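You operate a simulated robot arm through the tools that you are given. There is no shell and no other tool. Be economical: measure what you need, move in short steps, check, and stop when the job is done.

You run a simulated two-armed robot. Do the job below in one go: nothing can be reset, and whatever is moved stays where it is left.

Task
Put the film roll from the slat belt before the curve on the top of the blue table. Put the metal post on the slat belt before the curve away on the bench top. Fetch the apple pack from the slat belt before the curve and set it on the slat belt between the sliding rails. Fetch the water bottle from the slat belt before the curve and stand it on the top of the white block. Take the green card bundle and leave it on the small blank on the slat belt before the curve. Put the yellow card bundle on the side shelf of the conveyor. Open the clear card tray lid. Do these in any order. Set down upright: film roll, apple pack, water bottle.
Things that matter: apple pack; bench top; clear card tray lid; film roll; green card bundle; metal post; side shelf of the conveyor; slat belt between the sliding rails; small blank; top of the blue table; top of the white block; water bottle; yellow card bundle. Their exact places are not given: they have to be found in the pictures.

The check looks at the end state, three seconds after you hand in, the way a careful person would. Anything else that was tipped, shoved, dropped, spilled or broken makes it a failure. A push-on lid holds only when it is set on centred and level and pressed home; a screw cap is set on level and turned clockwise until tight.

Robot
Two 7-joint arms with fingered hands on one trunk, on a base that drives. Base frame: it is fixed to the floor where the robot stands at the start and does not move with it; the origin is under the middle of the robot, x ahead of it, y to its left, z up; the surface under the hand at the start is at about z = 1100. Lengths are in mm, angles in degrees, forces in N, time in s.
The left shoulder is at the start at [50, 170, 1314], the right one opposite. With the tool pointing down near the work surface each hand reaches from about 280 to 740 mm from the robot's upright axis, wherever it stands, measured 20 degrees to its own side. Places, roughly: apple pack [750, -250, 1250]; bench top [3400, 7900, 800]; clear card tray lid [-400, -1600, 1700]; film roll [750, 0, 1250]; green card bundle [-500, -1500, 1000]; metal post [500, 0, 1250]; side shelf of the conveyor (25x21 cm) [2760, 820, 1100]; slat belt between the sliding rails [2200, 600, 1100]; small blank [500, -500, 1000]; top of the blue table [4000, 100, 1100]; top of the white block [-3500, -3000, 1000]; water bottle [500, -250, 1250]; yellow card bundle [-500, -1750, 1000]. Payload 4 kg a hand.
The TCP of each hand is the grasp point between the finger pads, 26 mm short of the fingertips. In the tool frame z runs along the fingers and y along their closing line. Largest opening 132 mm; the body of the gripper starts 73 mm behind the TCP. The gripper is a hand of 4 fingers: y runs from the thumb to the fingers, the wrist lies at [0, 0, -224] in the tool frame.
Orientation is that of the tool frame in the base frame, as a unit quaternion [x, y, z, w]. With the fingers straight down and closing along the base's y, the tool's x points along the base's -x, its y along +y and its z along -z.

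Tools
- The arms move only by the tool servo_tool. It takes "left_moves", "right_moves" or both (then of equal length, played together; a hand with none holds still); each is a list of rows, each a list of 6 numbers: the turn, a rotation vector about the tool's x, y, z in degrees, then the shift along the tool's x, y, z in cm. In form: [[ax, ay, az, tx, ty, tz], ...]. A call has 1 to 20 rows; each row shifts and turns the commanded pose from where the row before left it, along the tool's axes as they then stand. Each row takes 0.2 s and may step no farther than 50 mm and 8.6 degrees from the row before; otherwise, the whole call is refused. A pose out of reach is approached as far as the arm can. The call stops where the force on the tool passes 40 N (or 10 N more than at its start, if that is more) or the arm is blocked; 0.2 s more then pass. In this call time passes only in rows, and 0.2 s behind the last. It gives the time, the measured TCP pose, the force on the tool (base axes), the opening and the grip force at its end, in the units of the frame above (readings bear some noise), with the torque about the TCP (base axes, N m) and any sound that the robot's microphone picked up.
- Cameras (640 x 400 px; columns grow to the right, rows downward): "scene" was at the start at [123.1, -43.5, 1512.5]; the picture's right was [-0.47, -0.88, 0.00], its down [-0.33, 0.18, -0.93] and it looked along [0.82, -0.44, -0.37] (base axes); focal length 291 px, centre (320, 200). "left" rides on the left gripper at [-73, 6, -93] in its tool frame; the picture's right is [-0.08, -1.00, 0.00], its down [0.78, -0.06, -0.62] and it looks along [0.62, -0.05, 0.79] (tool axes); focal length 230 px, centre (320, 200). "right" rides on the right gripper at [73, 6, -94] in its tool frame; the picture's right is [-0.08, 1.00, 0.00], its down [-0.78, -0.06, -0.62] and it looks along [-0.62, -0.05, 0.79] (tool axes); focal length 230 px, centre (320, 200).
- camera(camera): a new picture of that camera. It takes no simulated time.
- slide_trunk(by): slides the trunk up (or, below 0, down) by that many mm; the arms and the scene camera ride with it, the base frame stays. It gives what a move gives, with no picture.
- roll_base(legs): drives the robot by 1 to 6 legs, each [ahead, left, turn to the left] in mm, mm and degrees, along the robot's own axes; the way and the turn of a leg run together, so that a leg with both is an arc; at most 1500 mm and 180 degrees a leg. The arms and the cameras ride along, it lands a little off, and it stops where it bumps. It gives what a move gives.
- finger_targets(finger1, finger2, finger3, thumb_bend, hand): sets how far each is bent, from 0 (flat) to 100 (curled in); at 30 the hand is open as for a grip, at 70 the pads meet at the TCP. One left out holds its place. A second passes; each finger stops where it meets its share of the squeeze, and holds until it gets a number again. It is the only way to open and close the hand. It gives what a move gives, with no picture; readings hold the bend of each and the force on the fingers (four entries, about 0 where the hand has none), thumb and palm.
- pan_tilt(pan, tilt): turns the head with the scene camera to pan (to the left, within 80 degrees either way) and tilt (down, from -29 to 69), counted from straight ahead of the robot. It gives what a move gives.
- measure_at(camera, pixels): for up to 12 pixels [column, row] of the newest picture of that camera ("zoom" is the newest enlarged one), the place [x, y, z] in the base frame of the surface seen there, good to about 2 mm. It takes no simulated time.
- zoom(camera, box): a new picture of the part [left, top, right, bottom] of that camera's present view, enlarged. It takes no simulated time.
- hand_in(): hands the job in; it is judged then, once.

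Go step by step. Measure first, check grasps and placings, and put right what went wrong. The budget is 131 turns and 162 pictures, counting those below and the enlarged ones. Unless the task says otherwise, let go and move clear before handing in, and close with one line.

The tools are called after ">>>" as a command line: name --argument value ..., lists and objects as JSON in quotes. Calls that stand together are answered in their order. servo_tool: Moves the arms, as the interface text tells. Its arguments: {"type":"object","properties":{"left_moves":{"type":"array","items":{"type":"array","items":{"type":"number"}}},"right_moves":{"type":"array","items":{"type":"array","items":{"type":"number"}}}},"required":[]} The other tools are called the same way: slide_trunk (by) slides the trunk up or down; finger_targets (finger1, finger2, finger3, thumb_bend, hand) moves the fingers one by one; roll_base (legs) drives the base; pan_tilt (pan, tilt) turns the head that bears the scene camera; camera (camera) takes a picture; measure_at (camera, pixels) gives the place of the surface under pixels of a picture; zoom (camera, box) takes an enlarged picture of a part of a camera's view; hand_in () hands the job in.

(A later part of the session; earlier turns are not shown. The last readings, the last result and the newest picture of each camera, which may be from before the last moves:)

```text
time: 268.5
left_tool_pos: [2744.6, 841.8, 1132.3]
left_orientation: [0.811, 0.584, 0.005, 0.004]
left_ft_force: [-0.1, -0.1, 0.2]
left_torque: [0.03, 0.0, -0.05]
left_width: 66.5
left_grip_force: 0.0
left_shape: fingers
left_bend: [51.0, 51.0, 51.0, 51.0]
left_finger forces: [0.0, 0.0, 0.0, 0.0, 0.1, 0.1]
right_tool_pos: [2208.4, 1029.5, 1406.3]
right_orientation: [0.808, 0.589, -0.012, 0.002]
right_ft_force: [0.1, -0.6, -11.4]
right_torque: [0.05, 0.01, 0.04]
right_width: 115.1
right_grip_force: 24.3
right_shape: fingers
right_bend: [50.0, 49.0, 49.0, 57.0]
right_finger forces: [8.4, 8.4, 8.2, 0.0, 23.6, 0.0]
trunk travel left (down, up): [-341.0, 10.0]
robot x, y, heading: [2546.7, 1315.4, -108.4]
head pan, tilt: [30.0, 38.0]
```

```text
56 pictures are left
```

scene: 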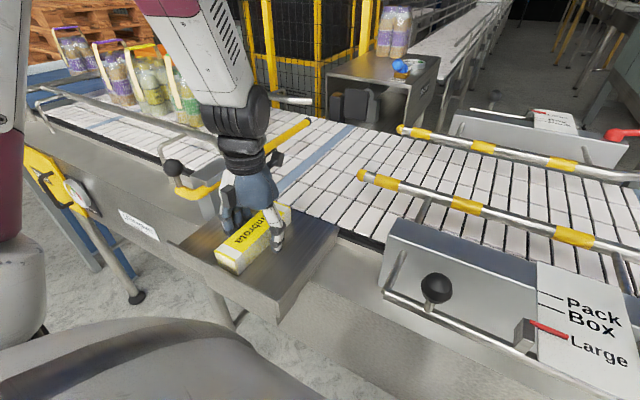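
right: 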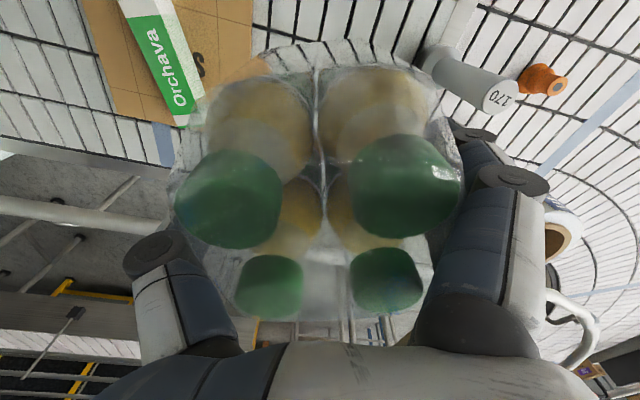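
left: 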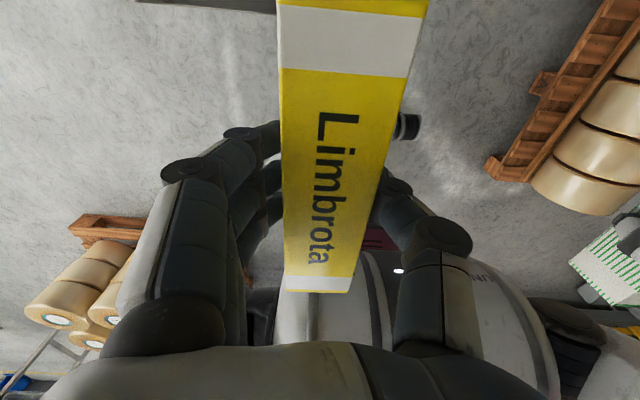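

Released. Raise the left hand, then move ahead 120 mm for the pack.

>>> servo_tool --left_moves '[[0, 0, 0, 0, 0, -2], [0, 0, 0, 0, 0, -4], [0, 0, 0, 0, 0, -4.5], [0, 0, 0, 0, 0, -4.5], [0, 0, 0, 0, -3, -3], [0, 0, 0, 0, -4, -2], [0, 0, 0, 0, -4, -2]]'

>>> zoom --camera "scene" --box '[150, 120, 370, 320]'

>>> roll_base --legs '[[120, 0, 0]]'

>>> pan_tilt --pan -5 --tilt 38

>>> camera --camera "scene"

```text
time: 270.1
left_tool_pos: [2646.1, 837.9, 1343.6]
left_orientation: [0.805, 0.593, -0.016, -0.031]
left_ft_force: [-0.1, -0.5, -0.1]
left_torque: [0.01, -0.04, -0.01]
left_width: 67.0
left_grip_force: 0.0
left_shape: fingers
left_bend: [51.0, 51.0, 51.0, 51.0]
left_finger forces: [0.0, 0.0, 0.0, 0.0, 0.0, 0.0]
left hand out of reach, approached as far as the arm can: row 6, 7
right_tool_pos: [2207.3, 1030.0, 1406.3]
right_orientation: [0.808, 0.589, -0.011, 0.002]
right_ft_force: [-0.5, -0.5, -11.0]
right_torque: [0.0, 0.02, 0.02]
right_width: 114.9
right_grip_force: 25.2
right_shape: fingers
right_bend: [50.0, 49.0, 48.0, 57.0]
right_finger forces: [8.7, 8.7, 8.4, 0.1, 24.6, 0.0]
trunk travel left (down, up): [-341.0, 10.0]
robot x, y, heading: [2552.7, 1314.3, -107.9]
head pan, tilt: [30.0, 38.0]
```

```text
2.00 times, centred on (260, 220) of scene
```

zoom: 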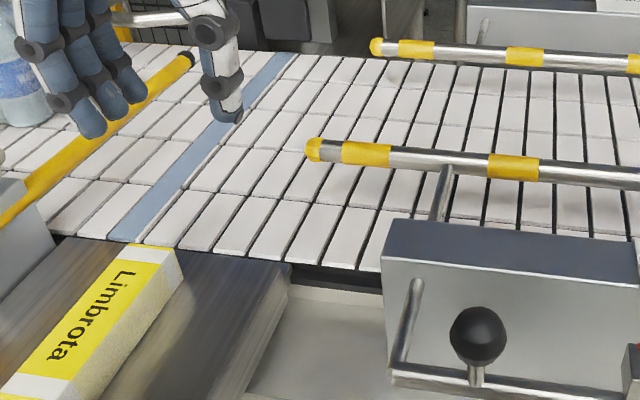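

```text
time: 271.4
left_tool_pos: [2610.6, 725.9, 1344.0]
left_orientation: [0.806, 0.591, -0.019, -0.029]
left_ft_force: [-0.1, -0.2, 0.8]
left_torque: [0.02, 0.03, -0.01]
left_width: 67.2
left_grip_force: 0.1
left_shape: fingers
left_bend: [51.0, 51.0, 51.0, 51.0]
left_finger forces: [0.0, 0.1, 0.0, 0.0, 0.0, 0.0]
right_tool_pos: [2172.1, 916.5, 1406.3]
right_orientation: [0.807, 0.59, -0.01, 0.001]
right_ft_force: [0.2, -1.4, -11.3]
right_torque: [0.03, -0.02, -0.01]
right_width: 115.2
right_grip_force: 25.0
right_shape: fingers
right_bend: [50.0, 49.0, 48.0, 57.0]
right_finger forces: [8.7, 8.8, 8.5, 0.0, 24.3, 0.0]
trunk travel left (down, up): [-341.0, 10.0]
robot x, y, heading: [2510.4, 1204.1, -108.0]
head pan, tilt: [30.0, 38.0]
```

```text
time: 272.4
left_tool_pos: [2610.2, 726.1, 1344.1]
left_orientation: [0.805, 0.592, -0.02, -0.031]
left_ft_force: [0.4, 0.4, 0.7]
left_torque: [-0.03, 0.01, 0.0]
left_width: 66.8
left_grip_force: 0.1
left_shape: fingers
left_bend: [51.0, 51.0, 51.0, 51.0]
left_finger forces: [0.0, 0.0, 0.0, 0.0, 0.0, 0.0]
right_tool_pos: [2173.3, 915.9, 1406.5]
right_orientation: [0.807, 0.59, -0.01, 0.001]
right_ft_force: [-0.1, -0.7, -11.9]
right_torque: [0.03, 0.0, 0.02]
right_width: 114.9
right_grip_force: 24.6
right_shape: fingers
right_bend: [50.0, 49.0, 48.0, 57.0]
right_finger forces: [8.8, 8.8, 8.4, 0.0, 24.1, 0.0]
trunk travel left (down, up): [-341.0, 10.0]
robot x, y, heading: [2511.9, 1202.0, -107.9]
head pan, tilt: [-5.0, 38.0]
```

```text
54 pictures are left
```

scene: 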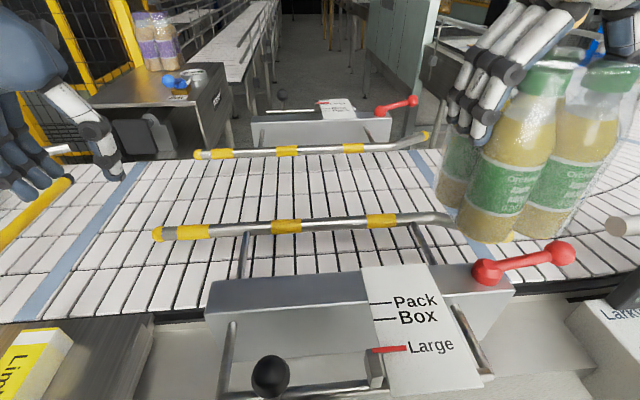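

Measure a lane spot around (300,185) and the rails.

>>> measure_at --camera "scene" --pixels '[[300, 185], [340, 185], [290, 227], [380, 220], [290, 152], [380, 147], [190, 233], [440, 220]]'

```text
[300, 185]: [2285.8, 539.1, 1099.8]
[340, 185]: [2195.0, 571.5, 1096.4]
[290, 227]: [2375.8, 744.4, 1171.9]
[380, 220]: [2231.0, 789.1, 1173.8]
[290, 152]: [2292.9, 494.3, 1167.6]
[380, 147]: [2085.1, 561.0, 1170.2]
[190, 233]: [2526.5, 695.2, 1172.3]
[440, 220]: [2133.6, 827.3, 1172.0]
```

Target lane point (2203,664). Carry the pack over the near rail.

>>> servo_tool --right_moves '[[0, 0, 0, -3.83, 1.78, 1], [0, 0, 0, -3.83, 1.78, 1], [0, 0, 0, -3.83, 1.78, 1], [0, 0, 0, -3.83, 1.78, 1], [0, 0, 0, -3.83, 1.78, 1], [0, 0, 0, -3.83, 1.78, 1]]'

>>> camera --camera "scene"

```text
time: 273.8
left_tool_pos: [2611.7, 723.1, 1342.8]
left_orientation: [0.806, 0.591, -0.018, -0.032]
left_ft_force: [0.7, -0.1, 0.2]
left_torque: [0.03, 0.02, 0.0]
left_width: 67.2
left_grip_force: 0.1
left_shape: fingers
left_bend: [51.0, 51.0, 51.0, 51.0]
left_finger forces: [0.0, 0.1, 0.0, 0.1, 0.0, 0.1]
right_tool_pos: [2203.7, 660.3, 1346.9]
right_orientation: [0.807, 0.59, -0.01, 0.0]
right_ft_force: [-0.5, -1.3, -11.1]
right_torque: [0.01, -0.02, -0.01]
right_width: 115.1
right_grip_force: 24.5
right_shape: fingers
right_bend: [50.0, 49.0, 48.0, 57.0]
right_finger forces: [8.5, 8.6, 8.2, 0.0, 23.6, 0.0]
trunk travel left (down, up): [-341.0, 10.0]
robot x, y, heading: [2512.0, 1200.6, -107.8]
head pan, tilt: [-5.0, 38.0]
```

```text
53 pictures are left
```

scene: 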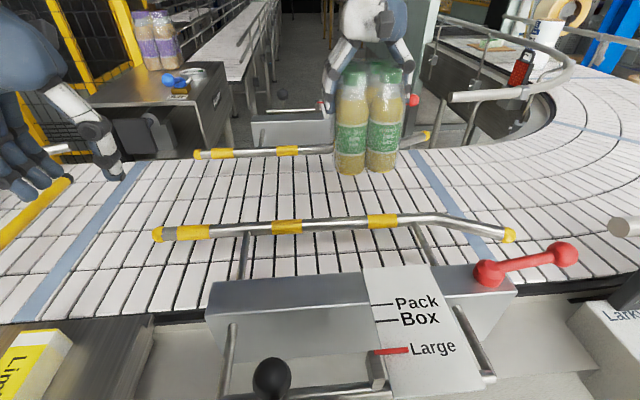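

Over the lane. Lower.

>>> servo_tool --right_moves '[[0, 0, 0, 0, 0, 3], [0, 0, 0, 0, 0, 3], [0, 0, 0, 0, 0, 3], [0, 0, 0, 0, 0, 1.5], [0, 0, 0, 0, 0, 0.5], [0, 0, 0, 0, 0, 0.4]]'

>>> zoom --camera "scene" --box '[240, 60, 480, 260]'

```text
time: 275.2
left_tool_pos: [2610.2, 725.5, 1343.1]
left_orientation: [0.805, 0.592, -0.021, -0.031]
left_ft_force: [-1.0, 0.1, -0.2]
left_torque: [-0.03, 0.0, -0.03]
left_width: 67.2
left_grip_force: 0.1
left_shape: fingers
left_bend: [51.0, 51.0, 51.0, 51.0]
left_finger forces: [0.0, 0.1, 0.0, 0.0, 0.0, 0.0]
right_tool_pos: [2201.2, 661.3, 1234.3]
right_orientation: [0.807, 0.59, -0.01, 0.001]
right_ft_force: [-0.4, 0.1, -10.9]
right_torque: [0.05, -0.05, 0.02]
right_width: 115.3
right_grip_force: 24.6
right_shape: fingers
right_bend: [50.0, 49.0, 48.0, 57.0]
right_finger forces: [8.6, 8.4, 8.2, 0.0, 23.5, 0.0]
trunk travel left (down, up): [-341.0, 10.0]
robot x, y, heading: [2516.0, 1203.5, -107.7]
head pan, tilt: [-5.0, 38.0]
```

```text
2.00 times, centred on (360, 160) of scene
```

zoom: 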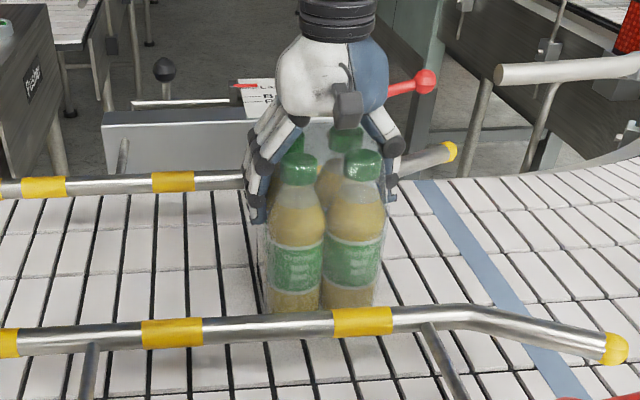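

>>> servo_tool --right_moves '[[0, 0, 0, 0, 0, 0.2], [0, 0, 0, 0, 0, 0.15], [0, 0, 0, 0, 0, 0.15]]'

```text
time: 276.0
left_tool_pos: [2611.8, 728.1, 1344.7]
left_orientation: [0.805, 0.592, -0.02, -0.031]
left_ft_force: [0.6, -0.1, -0.3]
left_torque: [0.0, 0.04, 0.04]
left_width: 66.9
left_grip_force: 0.1
left_shape: fingers
left_bend: [51.0, 51.0, 51.0, 51.0]
left_finger forces: [0.1, 0.1, 0.1, 0.0, 0.1, 0.0]
right_tool_pos: [2201.0, 664.0, 1232.6]
right_orientation: [0.808, 0.589, -0.012, 0.002]
right_ft_force: [-2.6, 4.8, 6.4]
right_torque: [-0.32, -0.57, 0.07]
right_width: 114.9
right_grip_force: 25.8
right_shape: fingers
right_bend: [50.0, 49.0, 48.0, 57.0]
right_finger forces: [8.4, 8.5, 8.6, 0.0, 26.2, 0.0]
trunk travel left (down, up): [-341.0, 10.0]
robot x, y, heading: [2512.5, 1203.9, -108.3]
head pan, tilt: [-5.0, 38.0]
```

Contact (+6 N). Open step by step and rise straight up.

>>> finger_targets --hand "right" --finger1 40 --finger2 40 --finger3 40 --thumb_bend 40

>>> finger_targets --hand "right" --finger1 24 --finger2 24 --finger3 24 --thumb_bend 24

>>> servo_tool --right_moves '[[0, 0, 0, 0, 0, -1], [0, 0, 0, 0, 0, -2], [0, 0, 0, 0, 0, -3], [0, 0, 0, 0, 0, -4]]'

>>> camera --camera "scene"

```text
time: 277.0
left_tool_pos: [2611.8, 727.7, 1345.4]
left_orientation: [0.805, 0.592, -0.02, -0.03]
left_ft_force: [0.0, 0.0, -0.7]
left_torque: [-0.04, 0.01, 0.01]
left_width: 66.9
left_grip_force: 0.1
left_shape: fingers
left_bend: [51.0, 51.0, 51.0, 51.0]
left_finger forces: [0.0, 0.1, 0.0, 0.0, 0.0, 0.1]
right_tool_pos: [2202.2, 663.3, 1232.2]
right_orientation: [0.808, 0.589, -0.014, 0.002]
right_ft_force: [-5.0, -0.4, 27.4]
right_torque: [-0.05, -0.54, 0.01]
right_width: 122.8
right_grip_force: 33.9
right_shape: fingers
right_bend: [39.0, 38.0, 38.0, 40.0]
right_finger forces: [10.9, 10.7, 10.4, 0.0, 35.7, 0.0]
trunk travel left (down, up): [-341.0, 10.0]
robot x, y, heading: [2510.2, 1205.6, -108.0]
head pan, tilt: [-5.0, 38.0]
```

```text
time: 278.0
left_tool_pos: [2612.9, 728.3, 1344.9]
left_orientation: [0.805, 0.592, -0.02, -0.03]
left_ft_force: [-0.2, -0.7, -0.9]
left_torque: [0.05, 0.03, 0.02]
left_width: 66.8
left_grip_force: 0.0
left_shape: fingers
left_bend: [51.0, 51.0, 51.0, 51.0]
left_finger forces: [0.1, 0.1, 0.0, 0.0, 0.1, 0.0]
right_tool_pos: [2201.5, 664.0, 1231.1]
right_orientation: [0.808, 0.59, -0.01, 0.002]
right_ft_force: [-5.1, 2.2, 14.3]
right_torque: [0.1, 0.3, 0.08]
right_width: 152.5
right_grip_force: 7.9
right_shape: fingers
right_bend: [24.0, 24.0, 24.0, 24.0]
right_finger forces: [0.7, 0.8, 0.8, 0.0, 13.2, 0.1]
trunk travel left (down, up): [-341.0, 10.0]
robot x, y, heading: [2510.6, 1203.5, -108.0]
head pan, tilt: [-5.0, 38.0]
```

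```text
time: 279.0
left_tool_pos: [2611.7, 727.6, 1345.5]
left_orientation: [0.805, 0.592, -0.021, -0.031]
left_ft_force: [-0.5, 0.3, 0.1]
left_torque: [0.0, 0.01, -0.02]
left_width: 67.1
left_grip_force: 0.1
left_shape: fingers
left_bend: [51.0, 51.0, 51.0, 51.0]
left_finger forces: [0.0, 0.0, 0.1, 0.0, 0.1, 0.1]
right_tool_pos: [2203.4, 664.0, 1331.9]
right_orientation: [0.808, 0.589, -0.011, 0.001]
right_ft_force: [0.5, 0.3, 0.6]
right_torque: [-0.01, 0.03, 0.01]
right_width: 149.2
right_grip_force: 0.1
right_shape: fingers
right_bend: [24.0, 24.0, 24.0, 24.0]
right_finger forces: [0.1, 0.1, 0.1, 0.0, 0.0, 0.0]
trunk travel left (down, up): [-341.0, 10.0]
robot x, y, heading: [2514.1, 1202.1, -108.1]
head pan, tilt: [-5.0, 38.0]
```

```text
51 pictures are left
```

scene: 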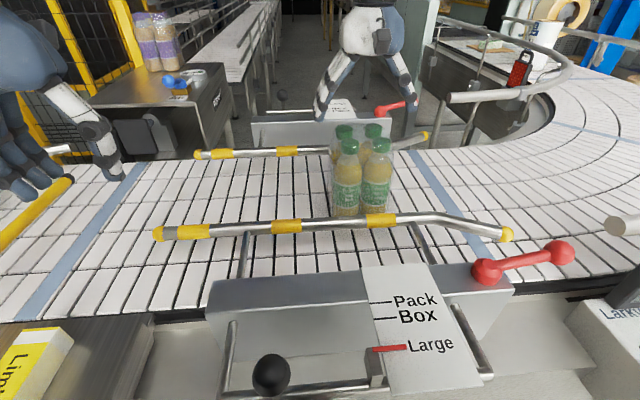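

The pack stands between the rails. Raise and retract the right hand, then drive back round the curve.

>>> servo_tool --right_moves '[[0, 0, 0, 1, 0, -4], [0, 0, 0, 4.5, 0, 0], [0, 0, 0, 4.5, 0, 0], [0, 0, 0, 4.5, 0, 0], [0, 0, 0, 4.5, 0, 0], [0, 0, 0, 4.5, 0, 0]]' --left_moves '[[0, 0, 0, 2, -1, 0], [0, 0, 0, 2, -1, 0], [0, 0, 0, 2, -1, 0], [0, -3, 0, 2, 0, 0], [0, 0, 0, 2, 0, 0], [0, 0, 0, 2, 0, 0]]'

>>> roll_base --legs '[[-320, 0, 0], [0, 0, -84.7], [1300, 0, 0], [712, 0, 0], [0, 0, 72.3]]'

>>> pan_tilt --pan 0 --tilt 15

>>> camera --camera "scene"

```text
time: 280.4
left_tool_pos: [2639.1, 740.9, 1318.8]
left_orientation: [0.8, 0.595, -0.064, -0.042]
left_ft_force: [-0.9, -0.6, -0.4]
left_torque: [-0.03, -0.03, -0.01]
left_width: 67.0
left_grip_force: 0.1
left_shape: fingers
left_bend: [51.0, 51.0, 51.0, 51.0]
left_finger forces: [0.0, 0.0, 0.0, 0.0, 0.0, 0.0]
left hand out of reach, approached as far as the arm can: row 1, 2, 3, 4, 5, 6
right_tool_pos: [2274.1, 888.9, 1366.7]
right_orientation: [0.808, 0.59, -0.01, 0.003]
right_ft_force: [0.1, 1.3, -0.3]
right_torque: [-0.04, -0.04, 0.03]
right_width: 149.2
right_grip_force: 0.1
right_shape: fingers
right_bend: [24.0, 24.0, 24.0, 24.0]
right_finger forces: [0.0, 0.1, 0.0, 0.1, 0.1, 0.1]
trunk travel left (down, up): [-341.0, 10.0]
robot x, y, heading: [2510.5, 1204.5, -108.0]
head pan, tilt: [-5.0, 38.0]
```

```text
time: 298.8
left_tool_pos: [691.5, 1435.6, 1315.6]
left_orientation: [0.854, 0.514, -0.056, -0.05]
left_ft_force: [-0.8, -0.5, -0.1]
left_torque: [-0.01, 0.0, 0.0]
left_width: 67.0
left_grip_force: 0.0
left_shape: fingers
left_bend: [51.0, 51.0, 51.0, 51.0]
left_finger forces: [0.0, 0.0, 0.0, 0.1, 0.1, 0.0]
right_tool_pos: [362.7, 1651.7, 1365.5]
right_orientation: [0.862, 0.506, -0.01, 0.0]
right_ft_force: [-0.2, 0.2, -0.3]
right_torque: [0.0, 0.04, 0.0]
right_width: 149.3
right_grip_force: 0.0
right_shape: fingers
right_bend: [24.0, 24.0, 24.0, 24.0]
right_finger forces: [0.1, 0.0, 0.0, 0.0, 0.0, 0.1]
trunk travel left (down, up): [-341.0, 10.0]
robot x, y, heading: [657.1, 1915.3, -119.2]
head pan, tilt: [-5.0, 38.0]
```

```text
time: 299.7
left_tool_pos: [692.2, 1435.9, 1315.1]
left_orientation: [0.854, 0.515, -0.058, -0.053]
left_ft_force: [-0.7, -0.7, 0.1]
left_torque: [0.01, -0.01, 0.01]
left_width: 67.1
left_grip_force: 0.1
left_shape: fingers
left_bend: [51.0, 51.0, 51.0, 51.0]
left_finger forces: [0.1, 0.0, 0.0, 0.0, 0.1, 0.1]
right_tool_pos: [362.2, 1651.7, 1366.2]
right_orientation: [0.863, 0.506, -0.011, 0.0]
right_ft_force: [-0.4, -0.1, 0.2]
right_torque: [0.03, 0.01, -0.01]
right_width: 149.0
right_grip_force: 0.2
right_shape: fingers
right_bend: [24.0, 24.0, 24.0, 24.0]
right_finger forces: [0.0, 0.0, 0.0, 0.0, 0.0, 0.0]
trunk travel left (down, up): [-341.0, 10.0]
robot x, y, heading: [655.0, 1910.2, -119.2]
head pan, tilt: [0.0, 15.0]
```

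```text
50 pictures are left
```

scene: 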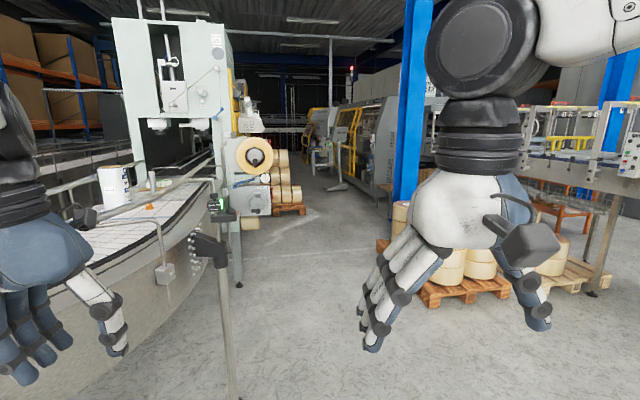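

A photo-eye stand at (220,250) stands to the left of my way. Measure it.

>>> measure_at --camera "scene" --pixels '[[228, 330], [213, 207], [232, 215], [240, 285], [165, 285], [245, 200], [390, 245], [430, 300]]'

>>> servo_tool --left_moves '[[-4.2, 1.25, 0, 0, 0, -1], [-4.2, 1.25, 0, 0, 0, -1], [0, 0, 0, 2, -3, -2]]'

```text
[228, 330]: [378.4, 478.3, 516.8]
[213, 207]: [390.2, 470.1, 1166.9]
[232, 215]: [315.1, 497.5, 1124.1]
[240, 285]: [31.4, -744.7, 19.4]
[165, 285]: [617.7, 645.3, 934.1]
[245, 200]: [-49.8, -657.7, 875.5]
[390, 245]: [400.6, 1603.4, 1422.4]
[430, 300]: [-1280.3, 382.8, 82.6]
```

```text
time: 300.5
left_tool_pos: [681.8, 1426.0, 1342.2]
left_orientation: [0.852, 0.523, -0.012, -0.033]
left_ft_force: [-0.2, -0.4, 0.0]
left_torque: [-0.02, 0.0, 0.0]
left_width: 67.0
left_grip_force: 0.0
left_shape: fingers
left_bend: [51.0, 51.0, 51.0, 51.0]
left_finger forces: [0.0, 0.0, 0.1, 0.1, 0.1, 0.0]
left hand out of reach, approached as far as the arm can: row 3
right_tool_pos: [362.5, 1652.5, 1366.7]
right_orientation: [0.862, 0.506, -0.011, 0.001]
right_ft_force: [-0.2, 0.7, -0.3]
right_torque: [0.0, -0.02, -0.03]
right_width: 149.2
right_grip_force: 0.1
right_shape: fingers
right_bend: [24.0, 24.0, 24.0, 24.0]
right_finger forces: [0.0, 0.0, 0.0, 0.0, 0.0, 0.0]
trunk travel left (down, up): [-341.0, 10.0]
robot x, y, heading: [655.3, 1915.4, -119.8]
head pan, tilt: [0.0, 15.0]
```

Continue back to the belt front, passing the stand with 500 mm to spare, then turn to face the belt squarely (−19°).

>>> servo_tool --left_moves '[[-0.5, 3.5, 0, 0, -3, 2], [0, 0, 0, 0, -4, 1], [0, 0, 0, 0, -4, 1]]'

>>> roll_base --legs '[[0, 0, -1.1], [1200, 0, 0], [852, 0, 0], [0, 0, 101.9]]'

>>> pan_tilt --pan 0 --tilt 28

>>> camera --camera "scene"

```text
time: 301.3
left_tool_pos: [581.9, 1472.0, 1307.0]
left_orientation: [0.85, 0.524, 0.015, -0.05]
left_ft_force: [-0.1, -0.7, 0.0]
left_torque: [0.02, -0.01, 0.01]
left_width: 66.9
left_grip_force: 0.0
left_shape: fingers
left_bend: [51.0, 51.0, 51.0, 51.0]
left_finger forces: [0.1, 0.0, 0.0, 0.0, 0.1, 0.1]
left hand out of reach, approached as far as the arm can: row 3
right_tool_pos: [362.0, 1651.8, 1365.8]
right_orientation: [0.863, 0.506, -0.011, 0.001]
right_ft_force: [-0.6, 0.0, -0.7]
right_torque: [0.03, -0.01, -0.01]
right_width: 149.1
right_grip_force: 0.0
right_shape: fingers
right_bend: [24.0, 24.0, 24.0, 24.0]
right_finger forces: [0.1, 0.0, 0.0, 0.0, 0.0, 0.0]
trunk travel left (down, up): [-341.0, 10.0]
robot x, y, heading: [658.5, 1911.8, -119.5]
head pan, tilt: [0.0, 15.0]
```

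```text
time: 316.1
left_tool_pos: [77.8, 148.9, 1312.1]
left_orientation: [0.139, 0.989, -0.031, -0.039]
left_ft_force: [-0.3, -0.1, -0.3]
left_torque: [0.01, -0.01, 0.0]
left_width: 67.2
left_grip_force: 0.0
left_shape: fingers
left_bend: [51.0, 51.0, 51.0, 51.0]
left_finger forces: [0.1, 0.0, 0.0, 0.0, 0.1, 0.0]
right_tool_pos: [-54.9, -98.3, 1365.9]
right_orientation: [0.157, 0.988, -0.007, 0.008]
right_ft_force: [-0.4, -0.6, -0.1]
right_torque: [-0.01, 0.01, 0.02]
right_width: 149.1
right_grip_force: 0.1
right_shape: fingers
right_bend: [24.0, 24.0, 24.0, 24.0]
right_finger forces: [0.0, 0.0, 0.0, 0.1, 0.0, 0.1]
trunk travel left (down, up): [-341.0, 10.0]
robot x, y, heading: [-368.7, 137.5, -18.3]
head pan, tilt: [0.0, 15.0]
```

```text
time: 316.9
left_tool_pos: [78.0, 150.1, 1311.7]
left_orientation: [0.138, 0.989, -0.034, -0.038]
left_ft_force: [-0.1, -0.6, 0.3]
left_torque: [0.01, -0.03, -0.01]
left_width: 66.8
left_grip_force: 0.0
left_shape: fingers
left_bend: [51.0, 51.0, 51.0, 51.0]
left_finger forces: [0.0, 0.0, 0.0, 0.0, 0.0, 0.1]
right_tool_pos: [-55.5, -98.6, 1365.5]
right_orientation: [0.156, 0.988, -0.007, 0.009]
right_ft_force: [-0.4, -0.2, -0.7]
right_torque: [-0.01, -0.03, -0.04]
right_width: 149.0
right_grip_force: 0.1
right_shape: fingers
right_bend: [24.0, 24.0, 24.0, 24.0]
right_finger forces: [0.0, 0.1, 0.1, 0.0, 0.0, 0.0]
trunk travel left (down, up): [-341.0, 10.0]
robot x, y, heading: [-370.8, 141.3, -18.4]
head pan, tilt: [0.0, 28.0]
```

```text
49 pictures are left
```

scene: 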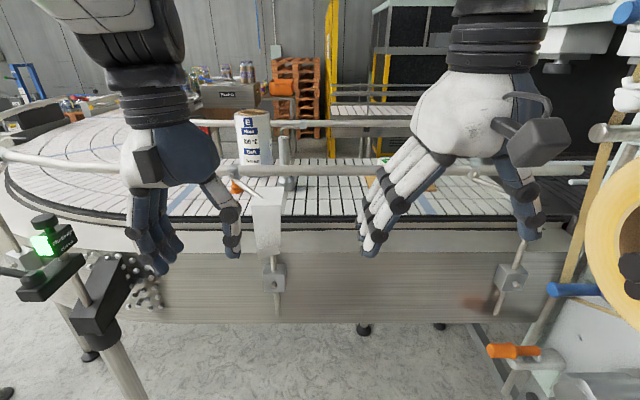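

Fix left-hand level and height, then approach the belt.

>>> servo_tool --left_moves '[[-4.4, -3.8, 0, 3, -2, -2], [0, 0, 0, 3, -2, -3], [0, 0, 0, 0, -2, -2]]'

>>> roll_base --legs '[[300, 177, 0], [170, 0, 0]]'

>>> pan_tilt --pan 0 --tilt 40

>>> camera --camera "scene"

```text
time: 317.7
left_tool_pos: [94.7, 96.2, 1371.8]
left_orientation: [0.128, 0.991, -0.035, -0.014]
left_ft_force: [0.3, 0.6, -1.0]
left_torque: [-0.01, 0.01, 0.03]
left_width: 67.0
left_grip_force: 0.1
left_shape: fingers
left_bend: [51.0, 51.0, 51.0, 51.0]
left_finger forces: [0.1, 0.1, 0.0, 0.0, 0.0, 0.1]
left hand out of reach, approached as far as the arm can: row 1, 2
right_tool_pos: [-55.5, -97.8, 1366.0]
right_orientation: [0.157, 0.988, -0.007, 0.009]
right_ft_force: [0.6, 0.6, 0.2]
right_torque: [-0.02, 0.01, 0.03]
right_width: 148.8
right_grip_force: 0.2
right_shape: fingers
right_bend: [24.0, 24.0, 24.0, 24.0]
right_finger forces: [0.0, 0.1, 0.0, 0.1, 0.0, 0.0]
trunk travel left (down, up): [-341.0, 10.0]
robot x, y, heading: [-366.7, 138.9, -18.3]
head pan, tilt: [0.0, 28.0]
```

```text
time: 321.0
left_tool_pos: [600.5, 118.7, 1376.4]
left_orientation: [0.13, 0.991, -0.039, -0.008]
left_ft_force: [0.8, -0.3, 0.8]
left_torque: [0.01, 0.01, 0.04]
left_width: 67.3
left_grip_force: 0.0
left_shape: fingers
left_bend: [51.0, 51.0, 51.0, 51.0]
left_finger forces: [0.0, 0.1, 0.1, 0.0, 0.1, 0.0]
right_tool_pos: [451.8, -76.0, 1366.0]
right_orientation: [0.153, 0.988, -0.007, 0.009]
right_ft_force: [0.6, -1.2, -0.9]
right_torque: [-0.04, 0.0, 0.01]
right_width: 149.3
right_grip_force: 0.1
right_shape: fingers
right_bend: [24.0, 24.0, 24.0, 24.0]
right_finger forces: [0.1, 0.0, 0.0, 0.0, 0.1, 0.0]
trunk travel left (down, up): [-341.0, 10.0]
robot x, y, heading: [136.4, 158.6, -18.4]
head pan, tilt: [0.0, 28.0]
```

```text
time: 321.8
left_tool_pos: [599.8, 119.4, 1378.0]
left_orientation: [0.128, 0.991, -0.043, -0.01]
left_ft_force: [-0.1, -0.1, -0.3]
left_torque: [0.0, -0.02, -0.01]
left_width: 67.0
left_grip_force: 0.1
left_shape: fingers
left_bend: [51.0, 51.0, 51.0, 51.0]
left_finger forces: [0.0, 0.0, 0.0, 0.1, 0.1, 0.0]
right_tool_pos: [450.8, -74.9, 1366.2]
right_orientation: [0.154, 0.988, -0.006, 0.009]
right_ft_force: [0.2, 1.1, -0.4]
right_torque: [-0.03, 0.01, -0.02]
right_width: 148.9
right_grip_force: 0.0
right_shape: fingers
right_bend: [24.0, 24.0, 24.0, 24.0]
right_finger forces: [0.0, 0.0, 0.0, 0.1, 0.0, 0.0]
trunk travel left (down, up): [-341.0, 10.0]
robot x, y, heading: [132.4, 160.3, -18.1]
head pan, tilt: [0.0, 40.0]
```

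```text
48 pictures are left
```

scene: 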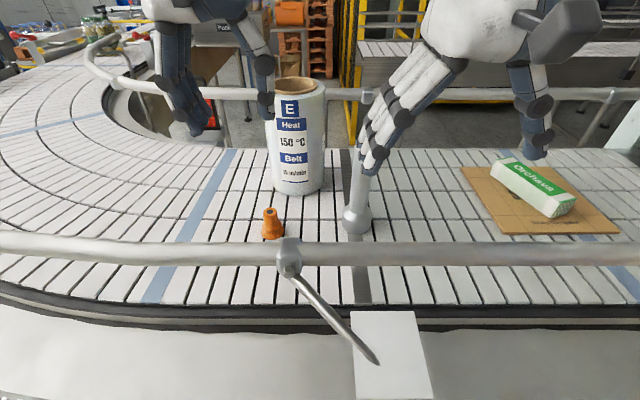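

Measure film roll, post and the orange part.

>>> measure_at --camera "scene" --pixels '[[276, 100], [324, 97], [300, 92], [298, 78], [276, 150], [323, 150], [300, 190], [280, 88], [320, 85], [270, 225], [357, 215], [300, 150]]'

>>> zoom --camera "scene" --box '[240, 60, 400, 250]'

```text
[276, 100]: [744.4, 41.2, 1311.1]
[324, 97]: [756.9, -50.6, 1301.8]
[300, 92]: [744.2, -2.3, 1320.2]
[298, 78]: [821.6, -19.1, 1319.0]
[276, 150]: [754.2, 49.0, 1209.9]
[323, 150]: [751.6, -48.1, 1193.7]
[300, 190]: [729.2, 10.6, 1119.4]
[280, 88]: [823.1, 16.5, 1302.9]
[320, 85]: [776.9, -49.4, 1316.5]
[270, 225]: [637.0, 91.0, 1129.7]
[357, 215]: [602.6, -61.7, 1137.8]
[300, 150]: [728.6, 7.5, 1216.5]
```

```text
2.11 times, centred on (320, 155) of scene
```

zoom: 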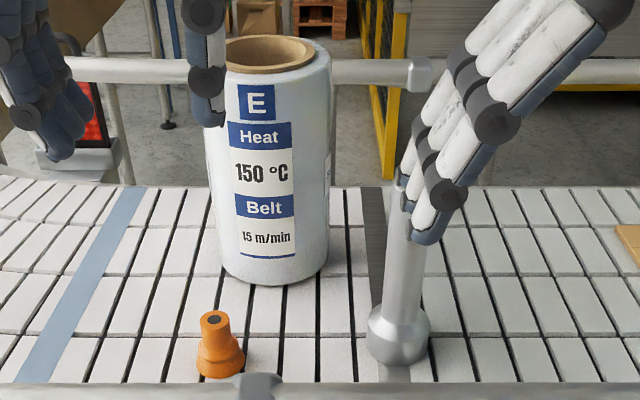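

Film roll axis (788,0), Ø120, top z 1320; post axis about (612,-67). Move 85 mm closer and open the left hand wide.

>>> roll_base --legs '[[85, 0, 0]]'

>>> finger_targets --hand "left" --finger1 22 --finger2 22 --finger3 22 --thumb_bend 22

```text
time: 322.8
left_tool_pos: [680.3, 93.2, 1377.5]
left_orientation: [0.129, 0.991, -0.042, -0.009]
left_ft_force: [0.6, 0.0, 0.0]
left_torque: [0.01, 0.01, 0.03]
left_width: 67.1
left_grip_force: 0.1
left_shape: fingers
left_bend: [51.0, 51.0, 51.0, 51.0]
left_finger forces: [0.0, 0.0, 0.1, 0.0, 0.0, 0.0]
right_tool_pos: [531.4, -102.7, 1365.6]
right_orientation: [0.155, 0.988, -0.007, 0.009]
right_ft_force: [0.1, 0.1, 0.0]
right_torque: [-0.02, 0.01, -0.04]
right_width: 149.2
right_grip_force: 0.0
right_shape: fingers
right_bend: [24.0, 24.0, 24.0, 24.0]
right_finger forces: [0.1, 0.0, 0.0, 0.0, 0.0, 0.1]
trunk travel left (down, up): [-341.0, 10.0]
robot x, y, heading: [213.7, 135.8, -17.9]
head pan, tilt: [0.0, 40.0]
```

```text
time: 323.8
left_tool_pos: [680.6, 92.2, 1378.4]
left_orientation: [0.128, 0.991, -0.043, -0.009]
left_ft_force: [0.3, -0.5, 0.0]
left_torque: [0.02, 0.01, -0.04]
left_width: 152.1
left_grip_force: 0.0
left_shape: fingers
left_bend: [22.0, 22.0, 22.0, 22.0]
left_finger forces: [0.0, 0.0, 0.0, 0.0, 0.0, 0.0]
right_tool_pos: [532.4, -100.9, 1364.8]
right_orientation: [0.155, 0.988, -0.006, 0.009]
right_ft_force: [0.1, -0.7, 0.7]
right_torque: [0.0, 0.0, 0.01]
right_width: 149.4
right_grip_force: 0.1
right_shape: fingers
right_bend: [24.0, 24.0, 24.0, 24.0]
right_finger forces: [0.1, 0.0, 0.1, 0.0, 0.0, 0.1]
trunk travel left (down, up): [-341.0, 10.0]
robot x, y, heading: [215.5, 135.7, -18.1]
head pan, tilt: [0.0, 40.0]
```

Now over the film roll axis, leveling the left hand.

>>> servo_tool --left_moves '[[-2.5, -0.2, 0, -2, -1.5, 0], [-2.5, -0.2, 0, -2, -1.5, 0], [0, 0, 0, -4.4, -1.6, 0], [0, 0, 0, -4.4, -1.7, 0]]'

>>> camera --camera "left"

>>> camera --camera "scene"

```text
time: 324.8
left_tool_pos: [796.7, 7.4, 1390.1]
left_orientation: [0.119, 0.993, -0.015, 0.002]
left_ft_force: [0.4, -1.0, -0.4]
left_torque: [0.03, 0.0, 0.01]
left_width: 152.5
left_grip_force: 0.2
left_shape: fingers
left_bend: [22.0, 22.0, 22.0, 22.0]
left_finger forces: [0.0, 0.0, 0.0, 0.0, 0.0, 0.1]
right_tool_pos: [533.3, -102.6, 1365.8]
right_orientation: [0.154, 0.988, -0.006, 0.008]
right_ft_force: [-0.5, -1.2, 0.0]
right_torque: [0.02, -0.01, -0.03]
right_width: 149.0
right_grip_force: 0.2
right_shape: fingers
right_bend: [24.0, 24.0, 24.0, 24.0]
right_finger forces: [0.1, 0.1, 0.1, 0.1, 0.0, 0.0]
trunk travel left (down, up): [-341.0, 10.0]
robot x, y, heading: [217.9, 133.8, -17.9]
head pan, tilt: [0.0, 40.0]
```

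```text
46 pictures are left
```

left: 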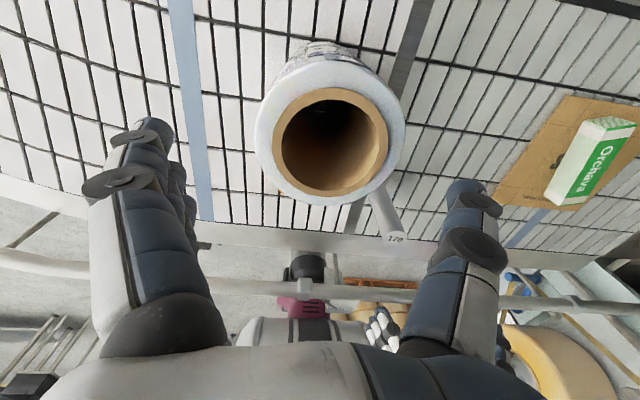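

```text
45 pictures are left
```

scene: 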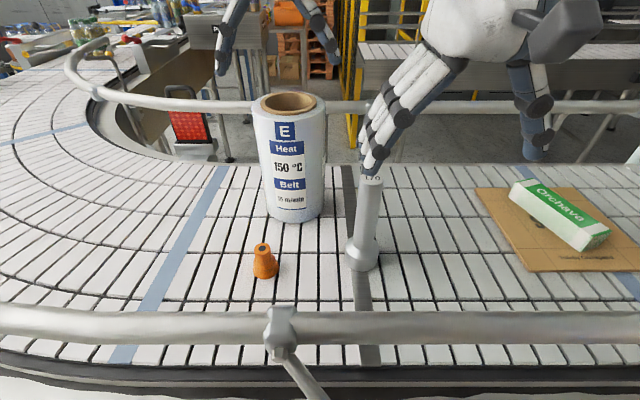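

>>> measure_at --camera "left" --pixels '[[262, 140], [400, 140], [330, 202], [275, 100], [388, 98], [267, 115]]'

```text
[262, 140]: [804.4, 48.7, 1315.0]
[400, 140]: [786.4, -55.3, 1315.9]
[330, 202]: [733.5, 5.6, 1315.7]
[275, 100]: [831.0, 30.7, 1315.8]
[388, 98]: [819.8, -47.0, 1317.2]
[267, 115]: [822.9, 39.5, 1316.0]
```

Roll centre (786.5,-1.7). Correct, level and descend to z≈1257.

>>> servo_tool --left_moves '[[-1.7, 0.4, 0, 0.78, -1.13, 0], [0, 0, 0, 0, 0, 3], [0, 0, 0, 0, 0, 3], [0, 0, 0, 0, 0, 3], [0, 0, 0, 0, 0, 2.5], [0, 0, 0, 0, 0, 1.8]]'

>>> camera --camera "left"

```text
time: 326.0
left_tool_pos: [797.6, 12.9, 1294.1]
left_orientation: [0.1, 0.995, -0.025, -0.001]
left_ft_force: [-3.6, -9.9, 24.3]
left_torque: [-1.39, 0.26, -0.15]
left_width: 165.4
left_grip_force: 11.6
left_shape: fingers
left_bend: [22.0, 22.0, 22.0, 1.0]
left_finger forces: [0.1, 0.0, 0.0, 0.2, 23.8, 0.0]
right_tool_pos: [528.6, -103.6, 1366.1]
right_orientation: [0.155, 0.988, -0.007, 0.01]
right_ft_force: [-0.6, -1.0, 0.0]
right_torque: [0.03, 0.01, 0.0]
right_width: 149.2
right_grip_force: 0.0
right_shape: fingers
right_bend: [24.0, 24.0, 24.0, 24.0]
right_finger forces: [0.1, 0.0, 0.1, 0.0, 0.1, 0.0]
trunk travel left (down, up): [-341.0, 10.0]
robot x, y, heading: [219.0, 128.2, -17.8]
head pan, tilt: [0.0, 40.0]
stopped in row 5 (left hand): the force on the tool passed its limit at 46 N (the readings are from after the stop); the commanded pose is now the measured one
```

```text
44 pictures are left
```

left: 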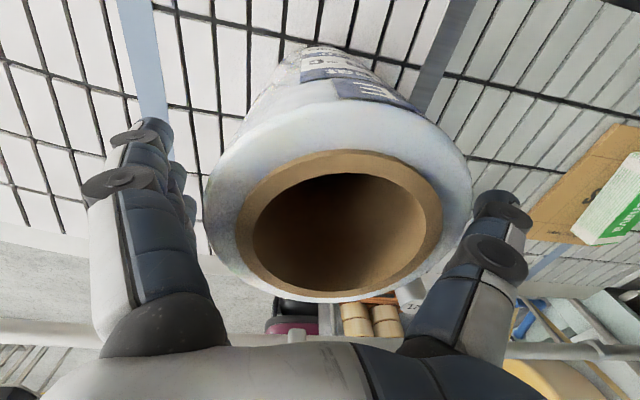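

The left arm drifts because the roll is too near the robot's midline. Lift, shift the base 150 mm right and retry.

>>> servo_tool --left_moves '[[0, 0, 0, 0, 0, -3], [0, 0, 0, 0, 0, -4], [0, 0, 0, 0, 0, -3]]'

>>> finger_targets --hand "left" --finger1 22 --finger2 22 --finger3 22 --thumb_bend 22

>>> roll_base --legs '[[0, -150, 0]]'

>>> camera --camera "scene"

```text
time: 326.8
left_tool_pos: [798.1, 16.4, 1389.8]
left_orientation: [0.102, 0.995, -0.019, -0.003]
left_ft_force: [0.1, 0.0, -0.1]
left_torque: [0.04, 0.03, 0.02]
left_width: 153.1
left_grip_force: 0.0
left_shape: fingers
left_bend: [22.0, 22.0, 22.0, 22.0]
left_finger forces: [0.0, 0.0, 0.0, 0.0, 0.0, 0.1]
right_tool_pos: [531.2, -102.7, 1365.6]
right_orientation: [0.154, 0.988, -0.008, 0.009]
right_ft_force: [-0.1, -0.4, -0.4]
right_torque: [-0.01, 0.04, 0.03]
right_width: 149.0
right_grip_force: 0.0
right_shape: fingers
right_bend: [24.0, 24.0, 24.0, 24.0]
right_finger forces: [0.0, 0.0, 0.0, 0.1, 0.0, 0.1]
trunk travel left (down, up): [-341.0, 10.0]
robot x, y, heading: [215.3, 133.8, -18.1]
head pan, tilt: [0.0, 40.0]
```

```text
time: 327.8
left_tool_pos: [797.9, 17.2, 1390.0]
left_orientation: [0.101, 0.995, -0.018, -0.003]
left_ft_force: [0.3, -0.3, 0.4]
left_torque: [-0.02, 0.02, 0.01]
left_width: 153.2
left_grip_force: 0.1
left_shape: fingers
left_bend: [22.0, 22.0, 22.0, 22.0]
left_finger forces: [0.0, 0.1, 0.1, 0.0, 0.0, 0.0]
right_tool_pos: [531.9, -102.6, 1365.6]
right_orientation: [0.155, 0.988, -0.007, 0.009]
right_ft_force: [0.5, 0.9, 0.1]
right_torque: [-0.01, 0.01, 0.03]
right_width: 149.1
right_grip_force: 0.0
right_shape: fingers
right_bend: [24.0, 24.0, 24.0, 24.0]
right_finger forces: [0.1, 0.0, 0.0, 0.0, 0.0, 0.0]
trunk travel left (down, up): [-341.0, 10.0]
robot x, y, heading: [216.8, 134.0, -18.1]
head pan, tilt: [0.0, 40.0]
```

```text
time: 329.7
left_tool_pos: [751.1, -123.0, 1389.4]
left_orientation: [0.101, 0.995, -0.019, -0.003]
left_ft_force: [-0.1, 0.3, 0.3]
left_torque: [-0.03, -0.03, 0.0]
left_width: 153.1
left_grip_force: 0.0
left_shape: fingers
left_bend: [22.0, 22.0, 22.0, 22.0]
left_finger forces: [0.0, 0.1, 0.0, 0.0, 0.0, 0.0]
right_tool_pos: [485.2, -242.7, 1365.2]
right_orientation: [0.155, 0.988, -0.006, 0.008]
right_ft_force: [0.0, -0.5, 0.2]
right_torque: [0.01, 0.03, 0.06]
right_width: 149.1
right_grip_force: 0.0
right_shape: fingers
right_bend: [24.0, 24.0, 24.0, 24.0]
right_finger forces: [0.0, 0.0, 0.0, 0.1, 0.1, 0.0]
trunk travel left (down, up): [-341.0, 10.0]
robot x, y, heading: [171.9, -4.1, -18.2]
head pan, tilt: [0.0, 40.0]
```

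```text
43 pictures are left
```

scene: 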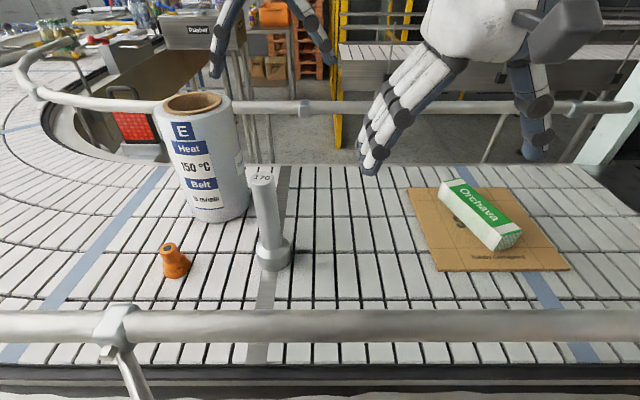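

Bring the left hand over the roll again and level it.

>>> servo_tool --left_moves '[[0, 0, 0, -0.4, 4.2, 0], [0, 0, 0, -0.4, 4.2, 0], [0, 0, 0, -0.4, 4.2, 0], [-2.2, 0, 0, 0, 0, 0]]'

>>> camera --camera "left"

```text
time: 330.7
left_tool_pos: [788.7, -4.0, 1386.6]
left_orientation: [0.101, 0.995, 0.001, 0.0]
left_ft_force: [0.1, -0.5, 0.6]
left_torque: [0.05, -0.02, -0.02]
left_width: 153.3
left_grip_force: 0.1
left_shape: fingers
left_bend: [22.0, 22.0, 22.0, 22.0]
left_finger forces: [0.0, 0.0, 0.0, 0.0, 0.0, 0.0]
right_tool_pos: [484.6, -243.9, 1365.1]
right_orientation: [0.155, 0.988, -0.007, 0.009]
right_ft_force: [-0.5, 0.1, 0.3]
right_torque: [0.02, 0.01, 0.01]
right_width: 149.2
right_grip_force: 0.2
right_shape: fingers
right_bend: [24.0, 24.0, 24.0, 24.0]
right_finger forces: [0.1, 0.0, 0.1, 0.1, 0.0, 0.0]
trunk travel left (down, up): [-341.0, 10.0]
robot x, y, heading: [172.5, -8.5, -18.2]
head pan, tilt: [0.0, 40.0]
```

```text
42 pictures are left
```

left: 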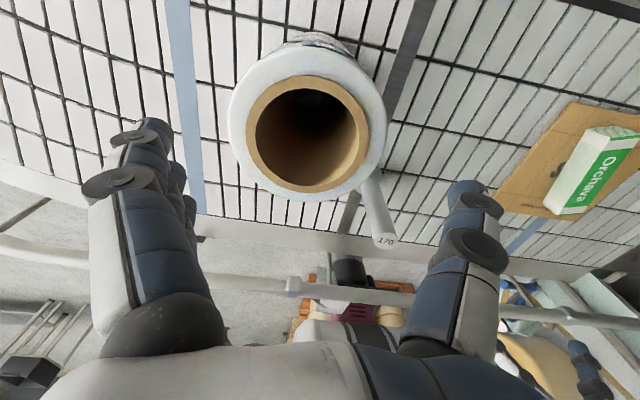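

>>> measure_at --camera "left" --pixels '[[233, 125], [383, 125], [308, 198], [252, 78], [366, 80]]'

```text
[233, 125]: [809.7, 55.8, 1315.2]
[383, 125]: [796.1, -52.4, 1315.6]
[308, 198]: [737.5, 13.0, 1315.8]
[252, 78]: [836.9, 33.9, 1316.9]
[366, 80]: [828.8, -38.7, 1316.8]
```

Centre (792,3). Correct 8 mm and descend.

>>> servo_tool --left_moves '[[0, 0, 0, -0.2, 0.76, 0], [0, 0, 0, 0, 0, 3], [0, 0, 0, 0, 0, 3], [0, 0, 0, 0, 0, 3], [0, 0, 0, 0, 0, 2.5], [0, 0, 0, 0, 0, 1.5]]'

>>> camera --camera "left"

```text
time: 331.9
left_tool_pos: [794.0, 5.0, 1290.2]
left_orientation: [0.101, 0.995, -0.003, 0.01]
left_ft_force: [-7.3, -0.7, 21.3]
left_torque: [-0.41, -0.02, -0.05]
left_width: 161.0
left_grip_force: 15.8
left_shape: fingers
left_bend: [22.0, 20.0, 21.0, 21.0]
left_finger forces: [0.5, 8.0, 4.0, 0.0, 19.7, 0.0]
right_tool_pos: [484.6, -242.3, 1365.9]
right_orientation: [0.156, 0.988, -0.008, 0.01]
right_ft_force: [-0.4, 0.1, -0.5]
right_torque: [0.04, -0.01, -0.04]
right_width: 149.2
right_grip_force: 0.2
right_shape: fingers
right_bend: [24.0, 24.0, 24.0, 24.0]
right_finger forces: [0.0, 0.0, 0.0, 0.1, 0.0, 0.0]
trunk travel left (down, up): [-341.0, 10.0]
robot x, y, heading: [172.5, -2.3, -18.0]
head pan, tilt: [0.0, 40.0]
stopped in row 5 (left hand): the force on the tool passed its limit at 54 N (the readings are from after the stop); the commanded pose is now the measured one
```

```text
41 pictures are left
```

left: 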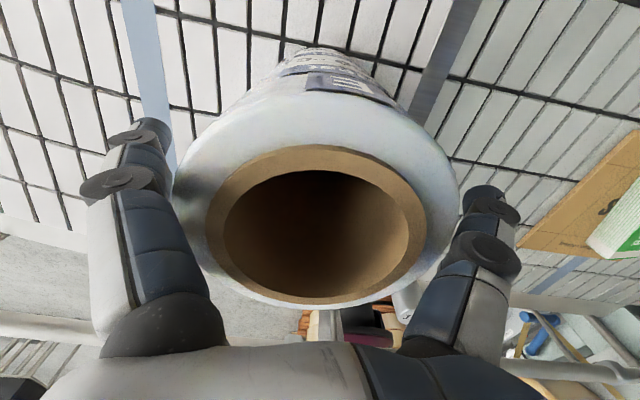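

Fingers straddle the roll evenly, jammed by its width 54 mm below the top. Ease up 5 mm and close.

>>> servo_tool --left_moves '[[0, 0, 0, 0, 0, -0.4]]'

>>> finger_targets --hand "left" --finger1 80 --finger2 80 --finger3 80 --thumb_bend 80

>>> servo_tool --left_moves '[[0, 0, 0, 0, 0, -0.5], [0, 0, 0, 0, 0, -0.5], [0, 0, 0, 0, 0, -0.5], [0, 0, 0, 0, 0, -0.5]]'

>>> camera --camera "scene"

```text
time: 332.3
left_tool_pos: [794.2, 4.8, 1290.1]
left_orientation: [0.1, 0.995, -0.001, 0.009]
left_ft_force: [-4.3, -2.1, 6.7]
left_torque: [-0.34, -0.02, -0.05]
left_width: 160.2
left_grip_force: 11.7
left_shape: fingers
left_bend: [22.0, 20.0, 21.0, 21.0]
left_finger forces: [0.3, 6.0, 2.5, 0.1, 13.6, 0.0]
right_tool_pos: [484.1, -244.0, 1365.6]
right_orientation: [0.154, 0.988, -0.006, 0.009]
right_ft_force: [0.5, -0.2, 0.0]
right_torque: [0.0, 0.0, 0.03]
right_width: 149.4
right_grip_force: 0.0
right_shape: fingers
right_bend: [24.0, 24.0, 24.0, 24.0]
right_finger forces: [0.0, 0.1, 0.0, 0.0, 0.0, 0.0]
trunk travel left (down, up): [-341.0, 10.0]
robot x, y, heading: [170.4, -8.4, -18.2]
head pan, tilt: [0.0, 40.0]
```

```text
time: 333.3
left_tool_pos: [795.9, 5.4, 1290.1]
left_orientation: [0.101, 0.995, -0.001, 0.007]
left_ft_force: [0.5, -0.1, -8.4]
left_torque: [0.04, -0.07, 0.03]
left_width: 112.7
left_grip_force: 36.5
left_shape: fingers
left_bend: [68.0, 71.0, 69.0, 67.0]
left_finger forces: [10.0, 15.7, 11.4, 0.0, 36.7, 0.2]
right_tool_pos: [486.5, -242.9, 1365.7]
right_orientation: [0.155, 0.988, -0.008, 0.009]
right_ft_force: [-0.4, 0.2, -0.5]
right_torque: [0.02, 0.03, -0.01]
right_width: 149.0
right_grip_force: 0.1
right_shape: fingers
right_bend: [24.0, 24.0, 24.0, 24.0]
right_finger forces: [0.1, 0.0, 0.1, 0.1, 0.0, 0.0]
trunk travel left (down, up): [-341.0, 10.0]
robot x, y, heading: [169.2, -6.3, -18.2]
head pan, tilt: [0.0, 40.0]
```

```text
time: 334.3
left_tool_pos: [796.5, 4.5, 1310.5]
left_orientation: [0.101, 0.995, -0.002, 0.008]
left_ft_force: [0.1, -0.2, -7.8]
left_torque: [0.0, -0.05, -0.02]
left_width: 112.6
left_grip_force: 37.0
left_shape: fingers
left_bend: [68.0, 71.0, 69.0, 67.0]
left_finger forces: [9.9, 15.8, 11.4, 0.0, 36.7, 0.0]
right_tool_pos: [486.0, -243.5, 1366.7]
right_orientation: [0.154, 0.988, -0.007, 0.009]
right_ft_force: [0.1, 0.2, 0.2]
right_torque: [-0.01, 0.01, 0.01]
right_width: 149.2
right_grip_force: 0.0
right_shape: fingers
right_bend: [24.0, 24.0, 24.0, 24.0]
right_finger forces: [0.0, 0.1, 0.0, 0.0, 0.1, 0.0]
trunk travel left (down, up): [-341.0, 10.0]
robot x, y, heading: [166.9, -6.0, -18.2]
head pan, tilt: [0.0, 40.0]
```

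```text
40 pictures are left
```

scene: 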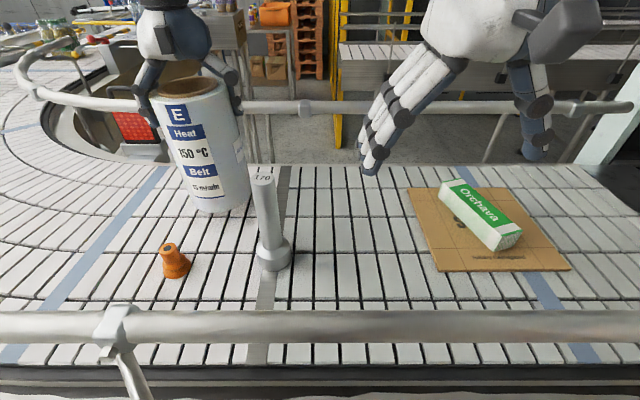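

Film roll lifted (8 N, 37 N grip). Raise and pull it toward the robot over rail height.

>>> servo_tool --left_moves '[[0, 0, 0, 0, 0, -3], [0, 0, 0, 0, 0, -3], [0, 0, 0, 3, 0.3, -2.2], [0, 0, 0, 3.5, 0.4, -2.2], [0, 0, 0, 3.5, 0.4, -2.2], [0, 0, 0, 3.5, 0.4, -2.2], [0, 0, 0, 3.5, 0.4, -2]]'

>>> camera --camera "scene"

```text
time: 335.9
left_tool_pos: [655.9, 75.2, 1483.2]
left_orientation: [0.096, 0.995, -0.04, 0.002]
left_ft_force: [0.8, 0.8, -9.0]
left_torque: [0.07, -0.02, -0.01]
left_width: 112.5
left_grip_force: 36.0
left_shape: fingers
left_bend: [68.0, 71.0, 69.0, 67.0]
left_finger forces: [10.8, 14.7, 11.3, 0.0, 34.9, 0.0]
left hand out of reach, approached as far as the arm can: row 7
right_tool_pos: [486.9, -240.4, 1366.2]
right_orientation: [0.154, 0.988, -0.008, 0.008]
right_ft_force: [-0.1, 0.3, 0.3]
right_torque: [-0.01, -0.01, -0.03]
right_width: 149.2
right_grip_force: 0.2
right_shape: fingers
right_bend: [24.0, 24.0, 24.0, 24.0]
right_finger forces: [0.0, 0.1, 0.0, 0.0, 0.0, 0.0]
trunk travel left (down, up): [-341.0, 10.0]
robot x, y, heading: [169.8, -8.4, -18.2]
head pan, tilt: [0.0, 40.0]
```

```text
39 pictures are left
```

scene: 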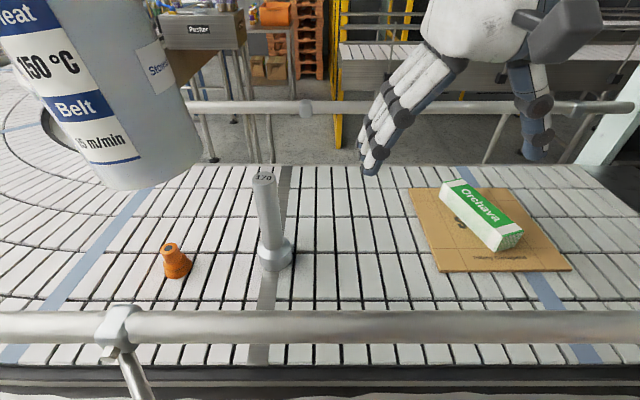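

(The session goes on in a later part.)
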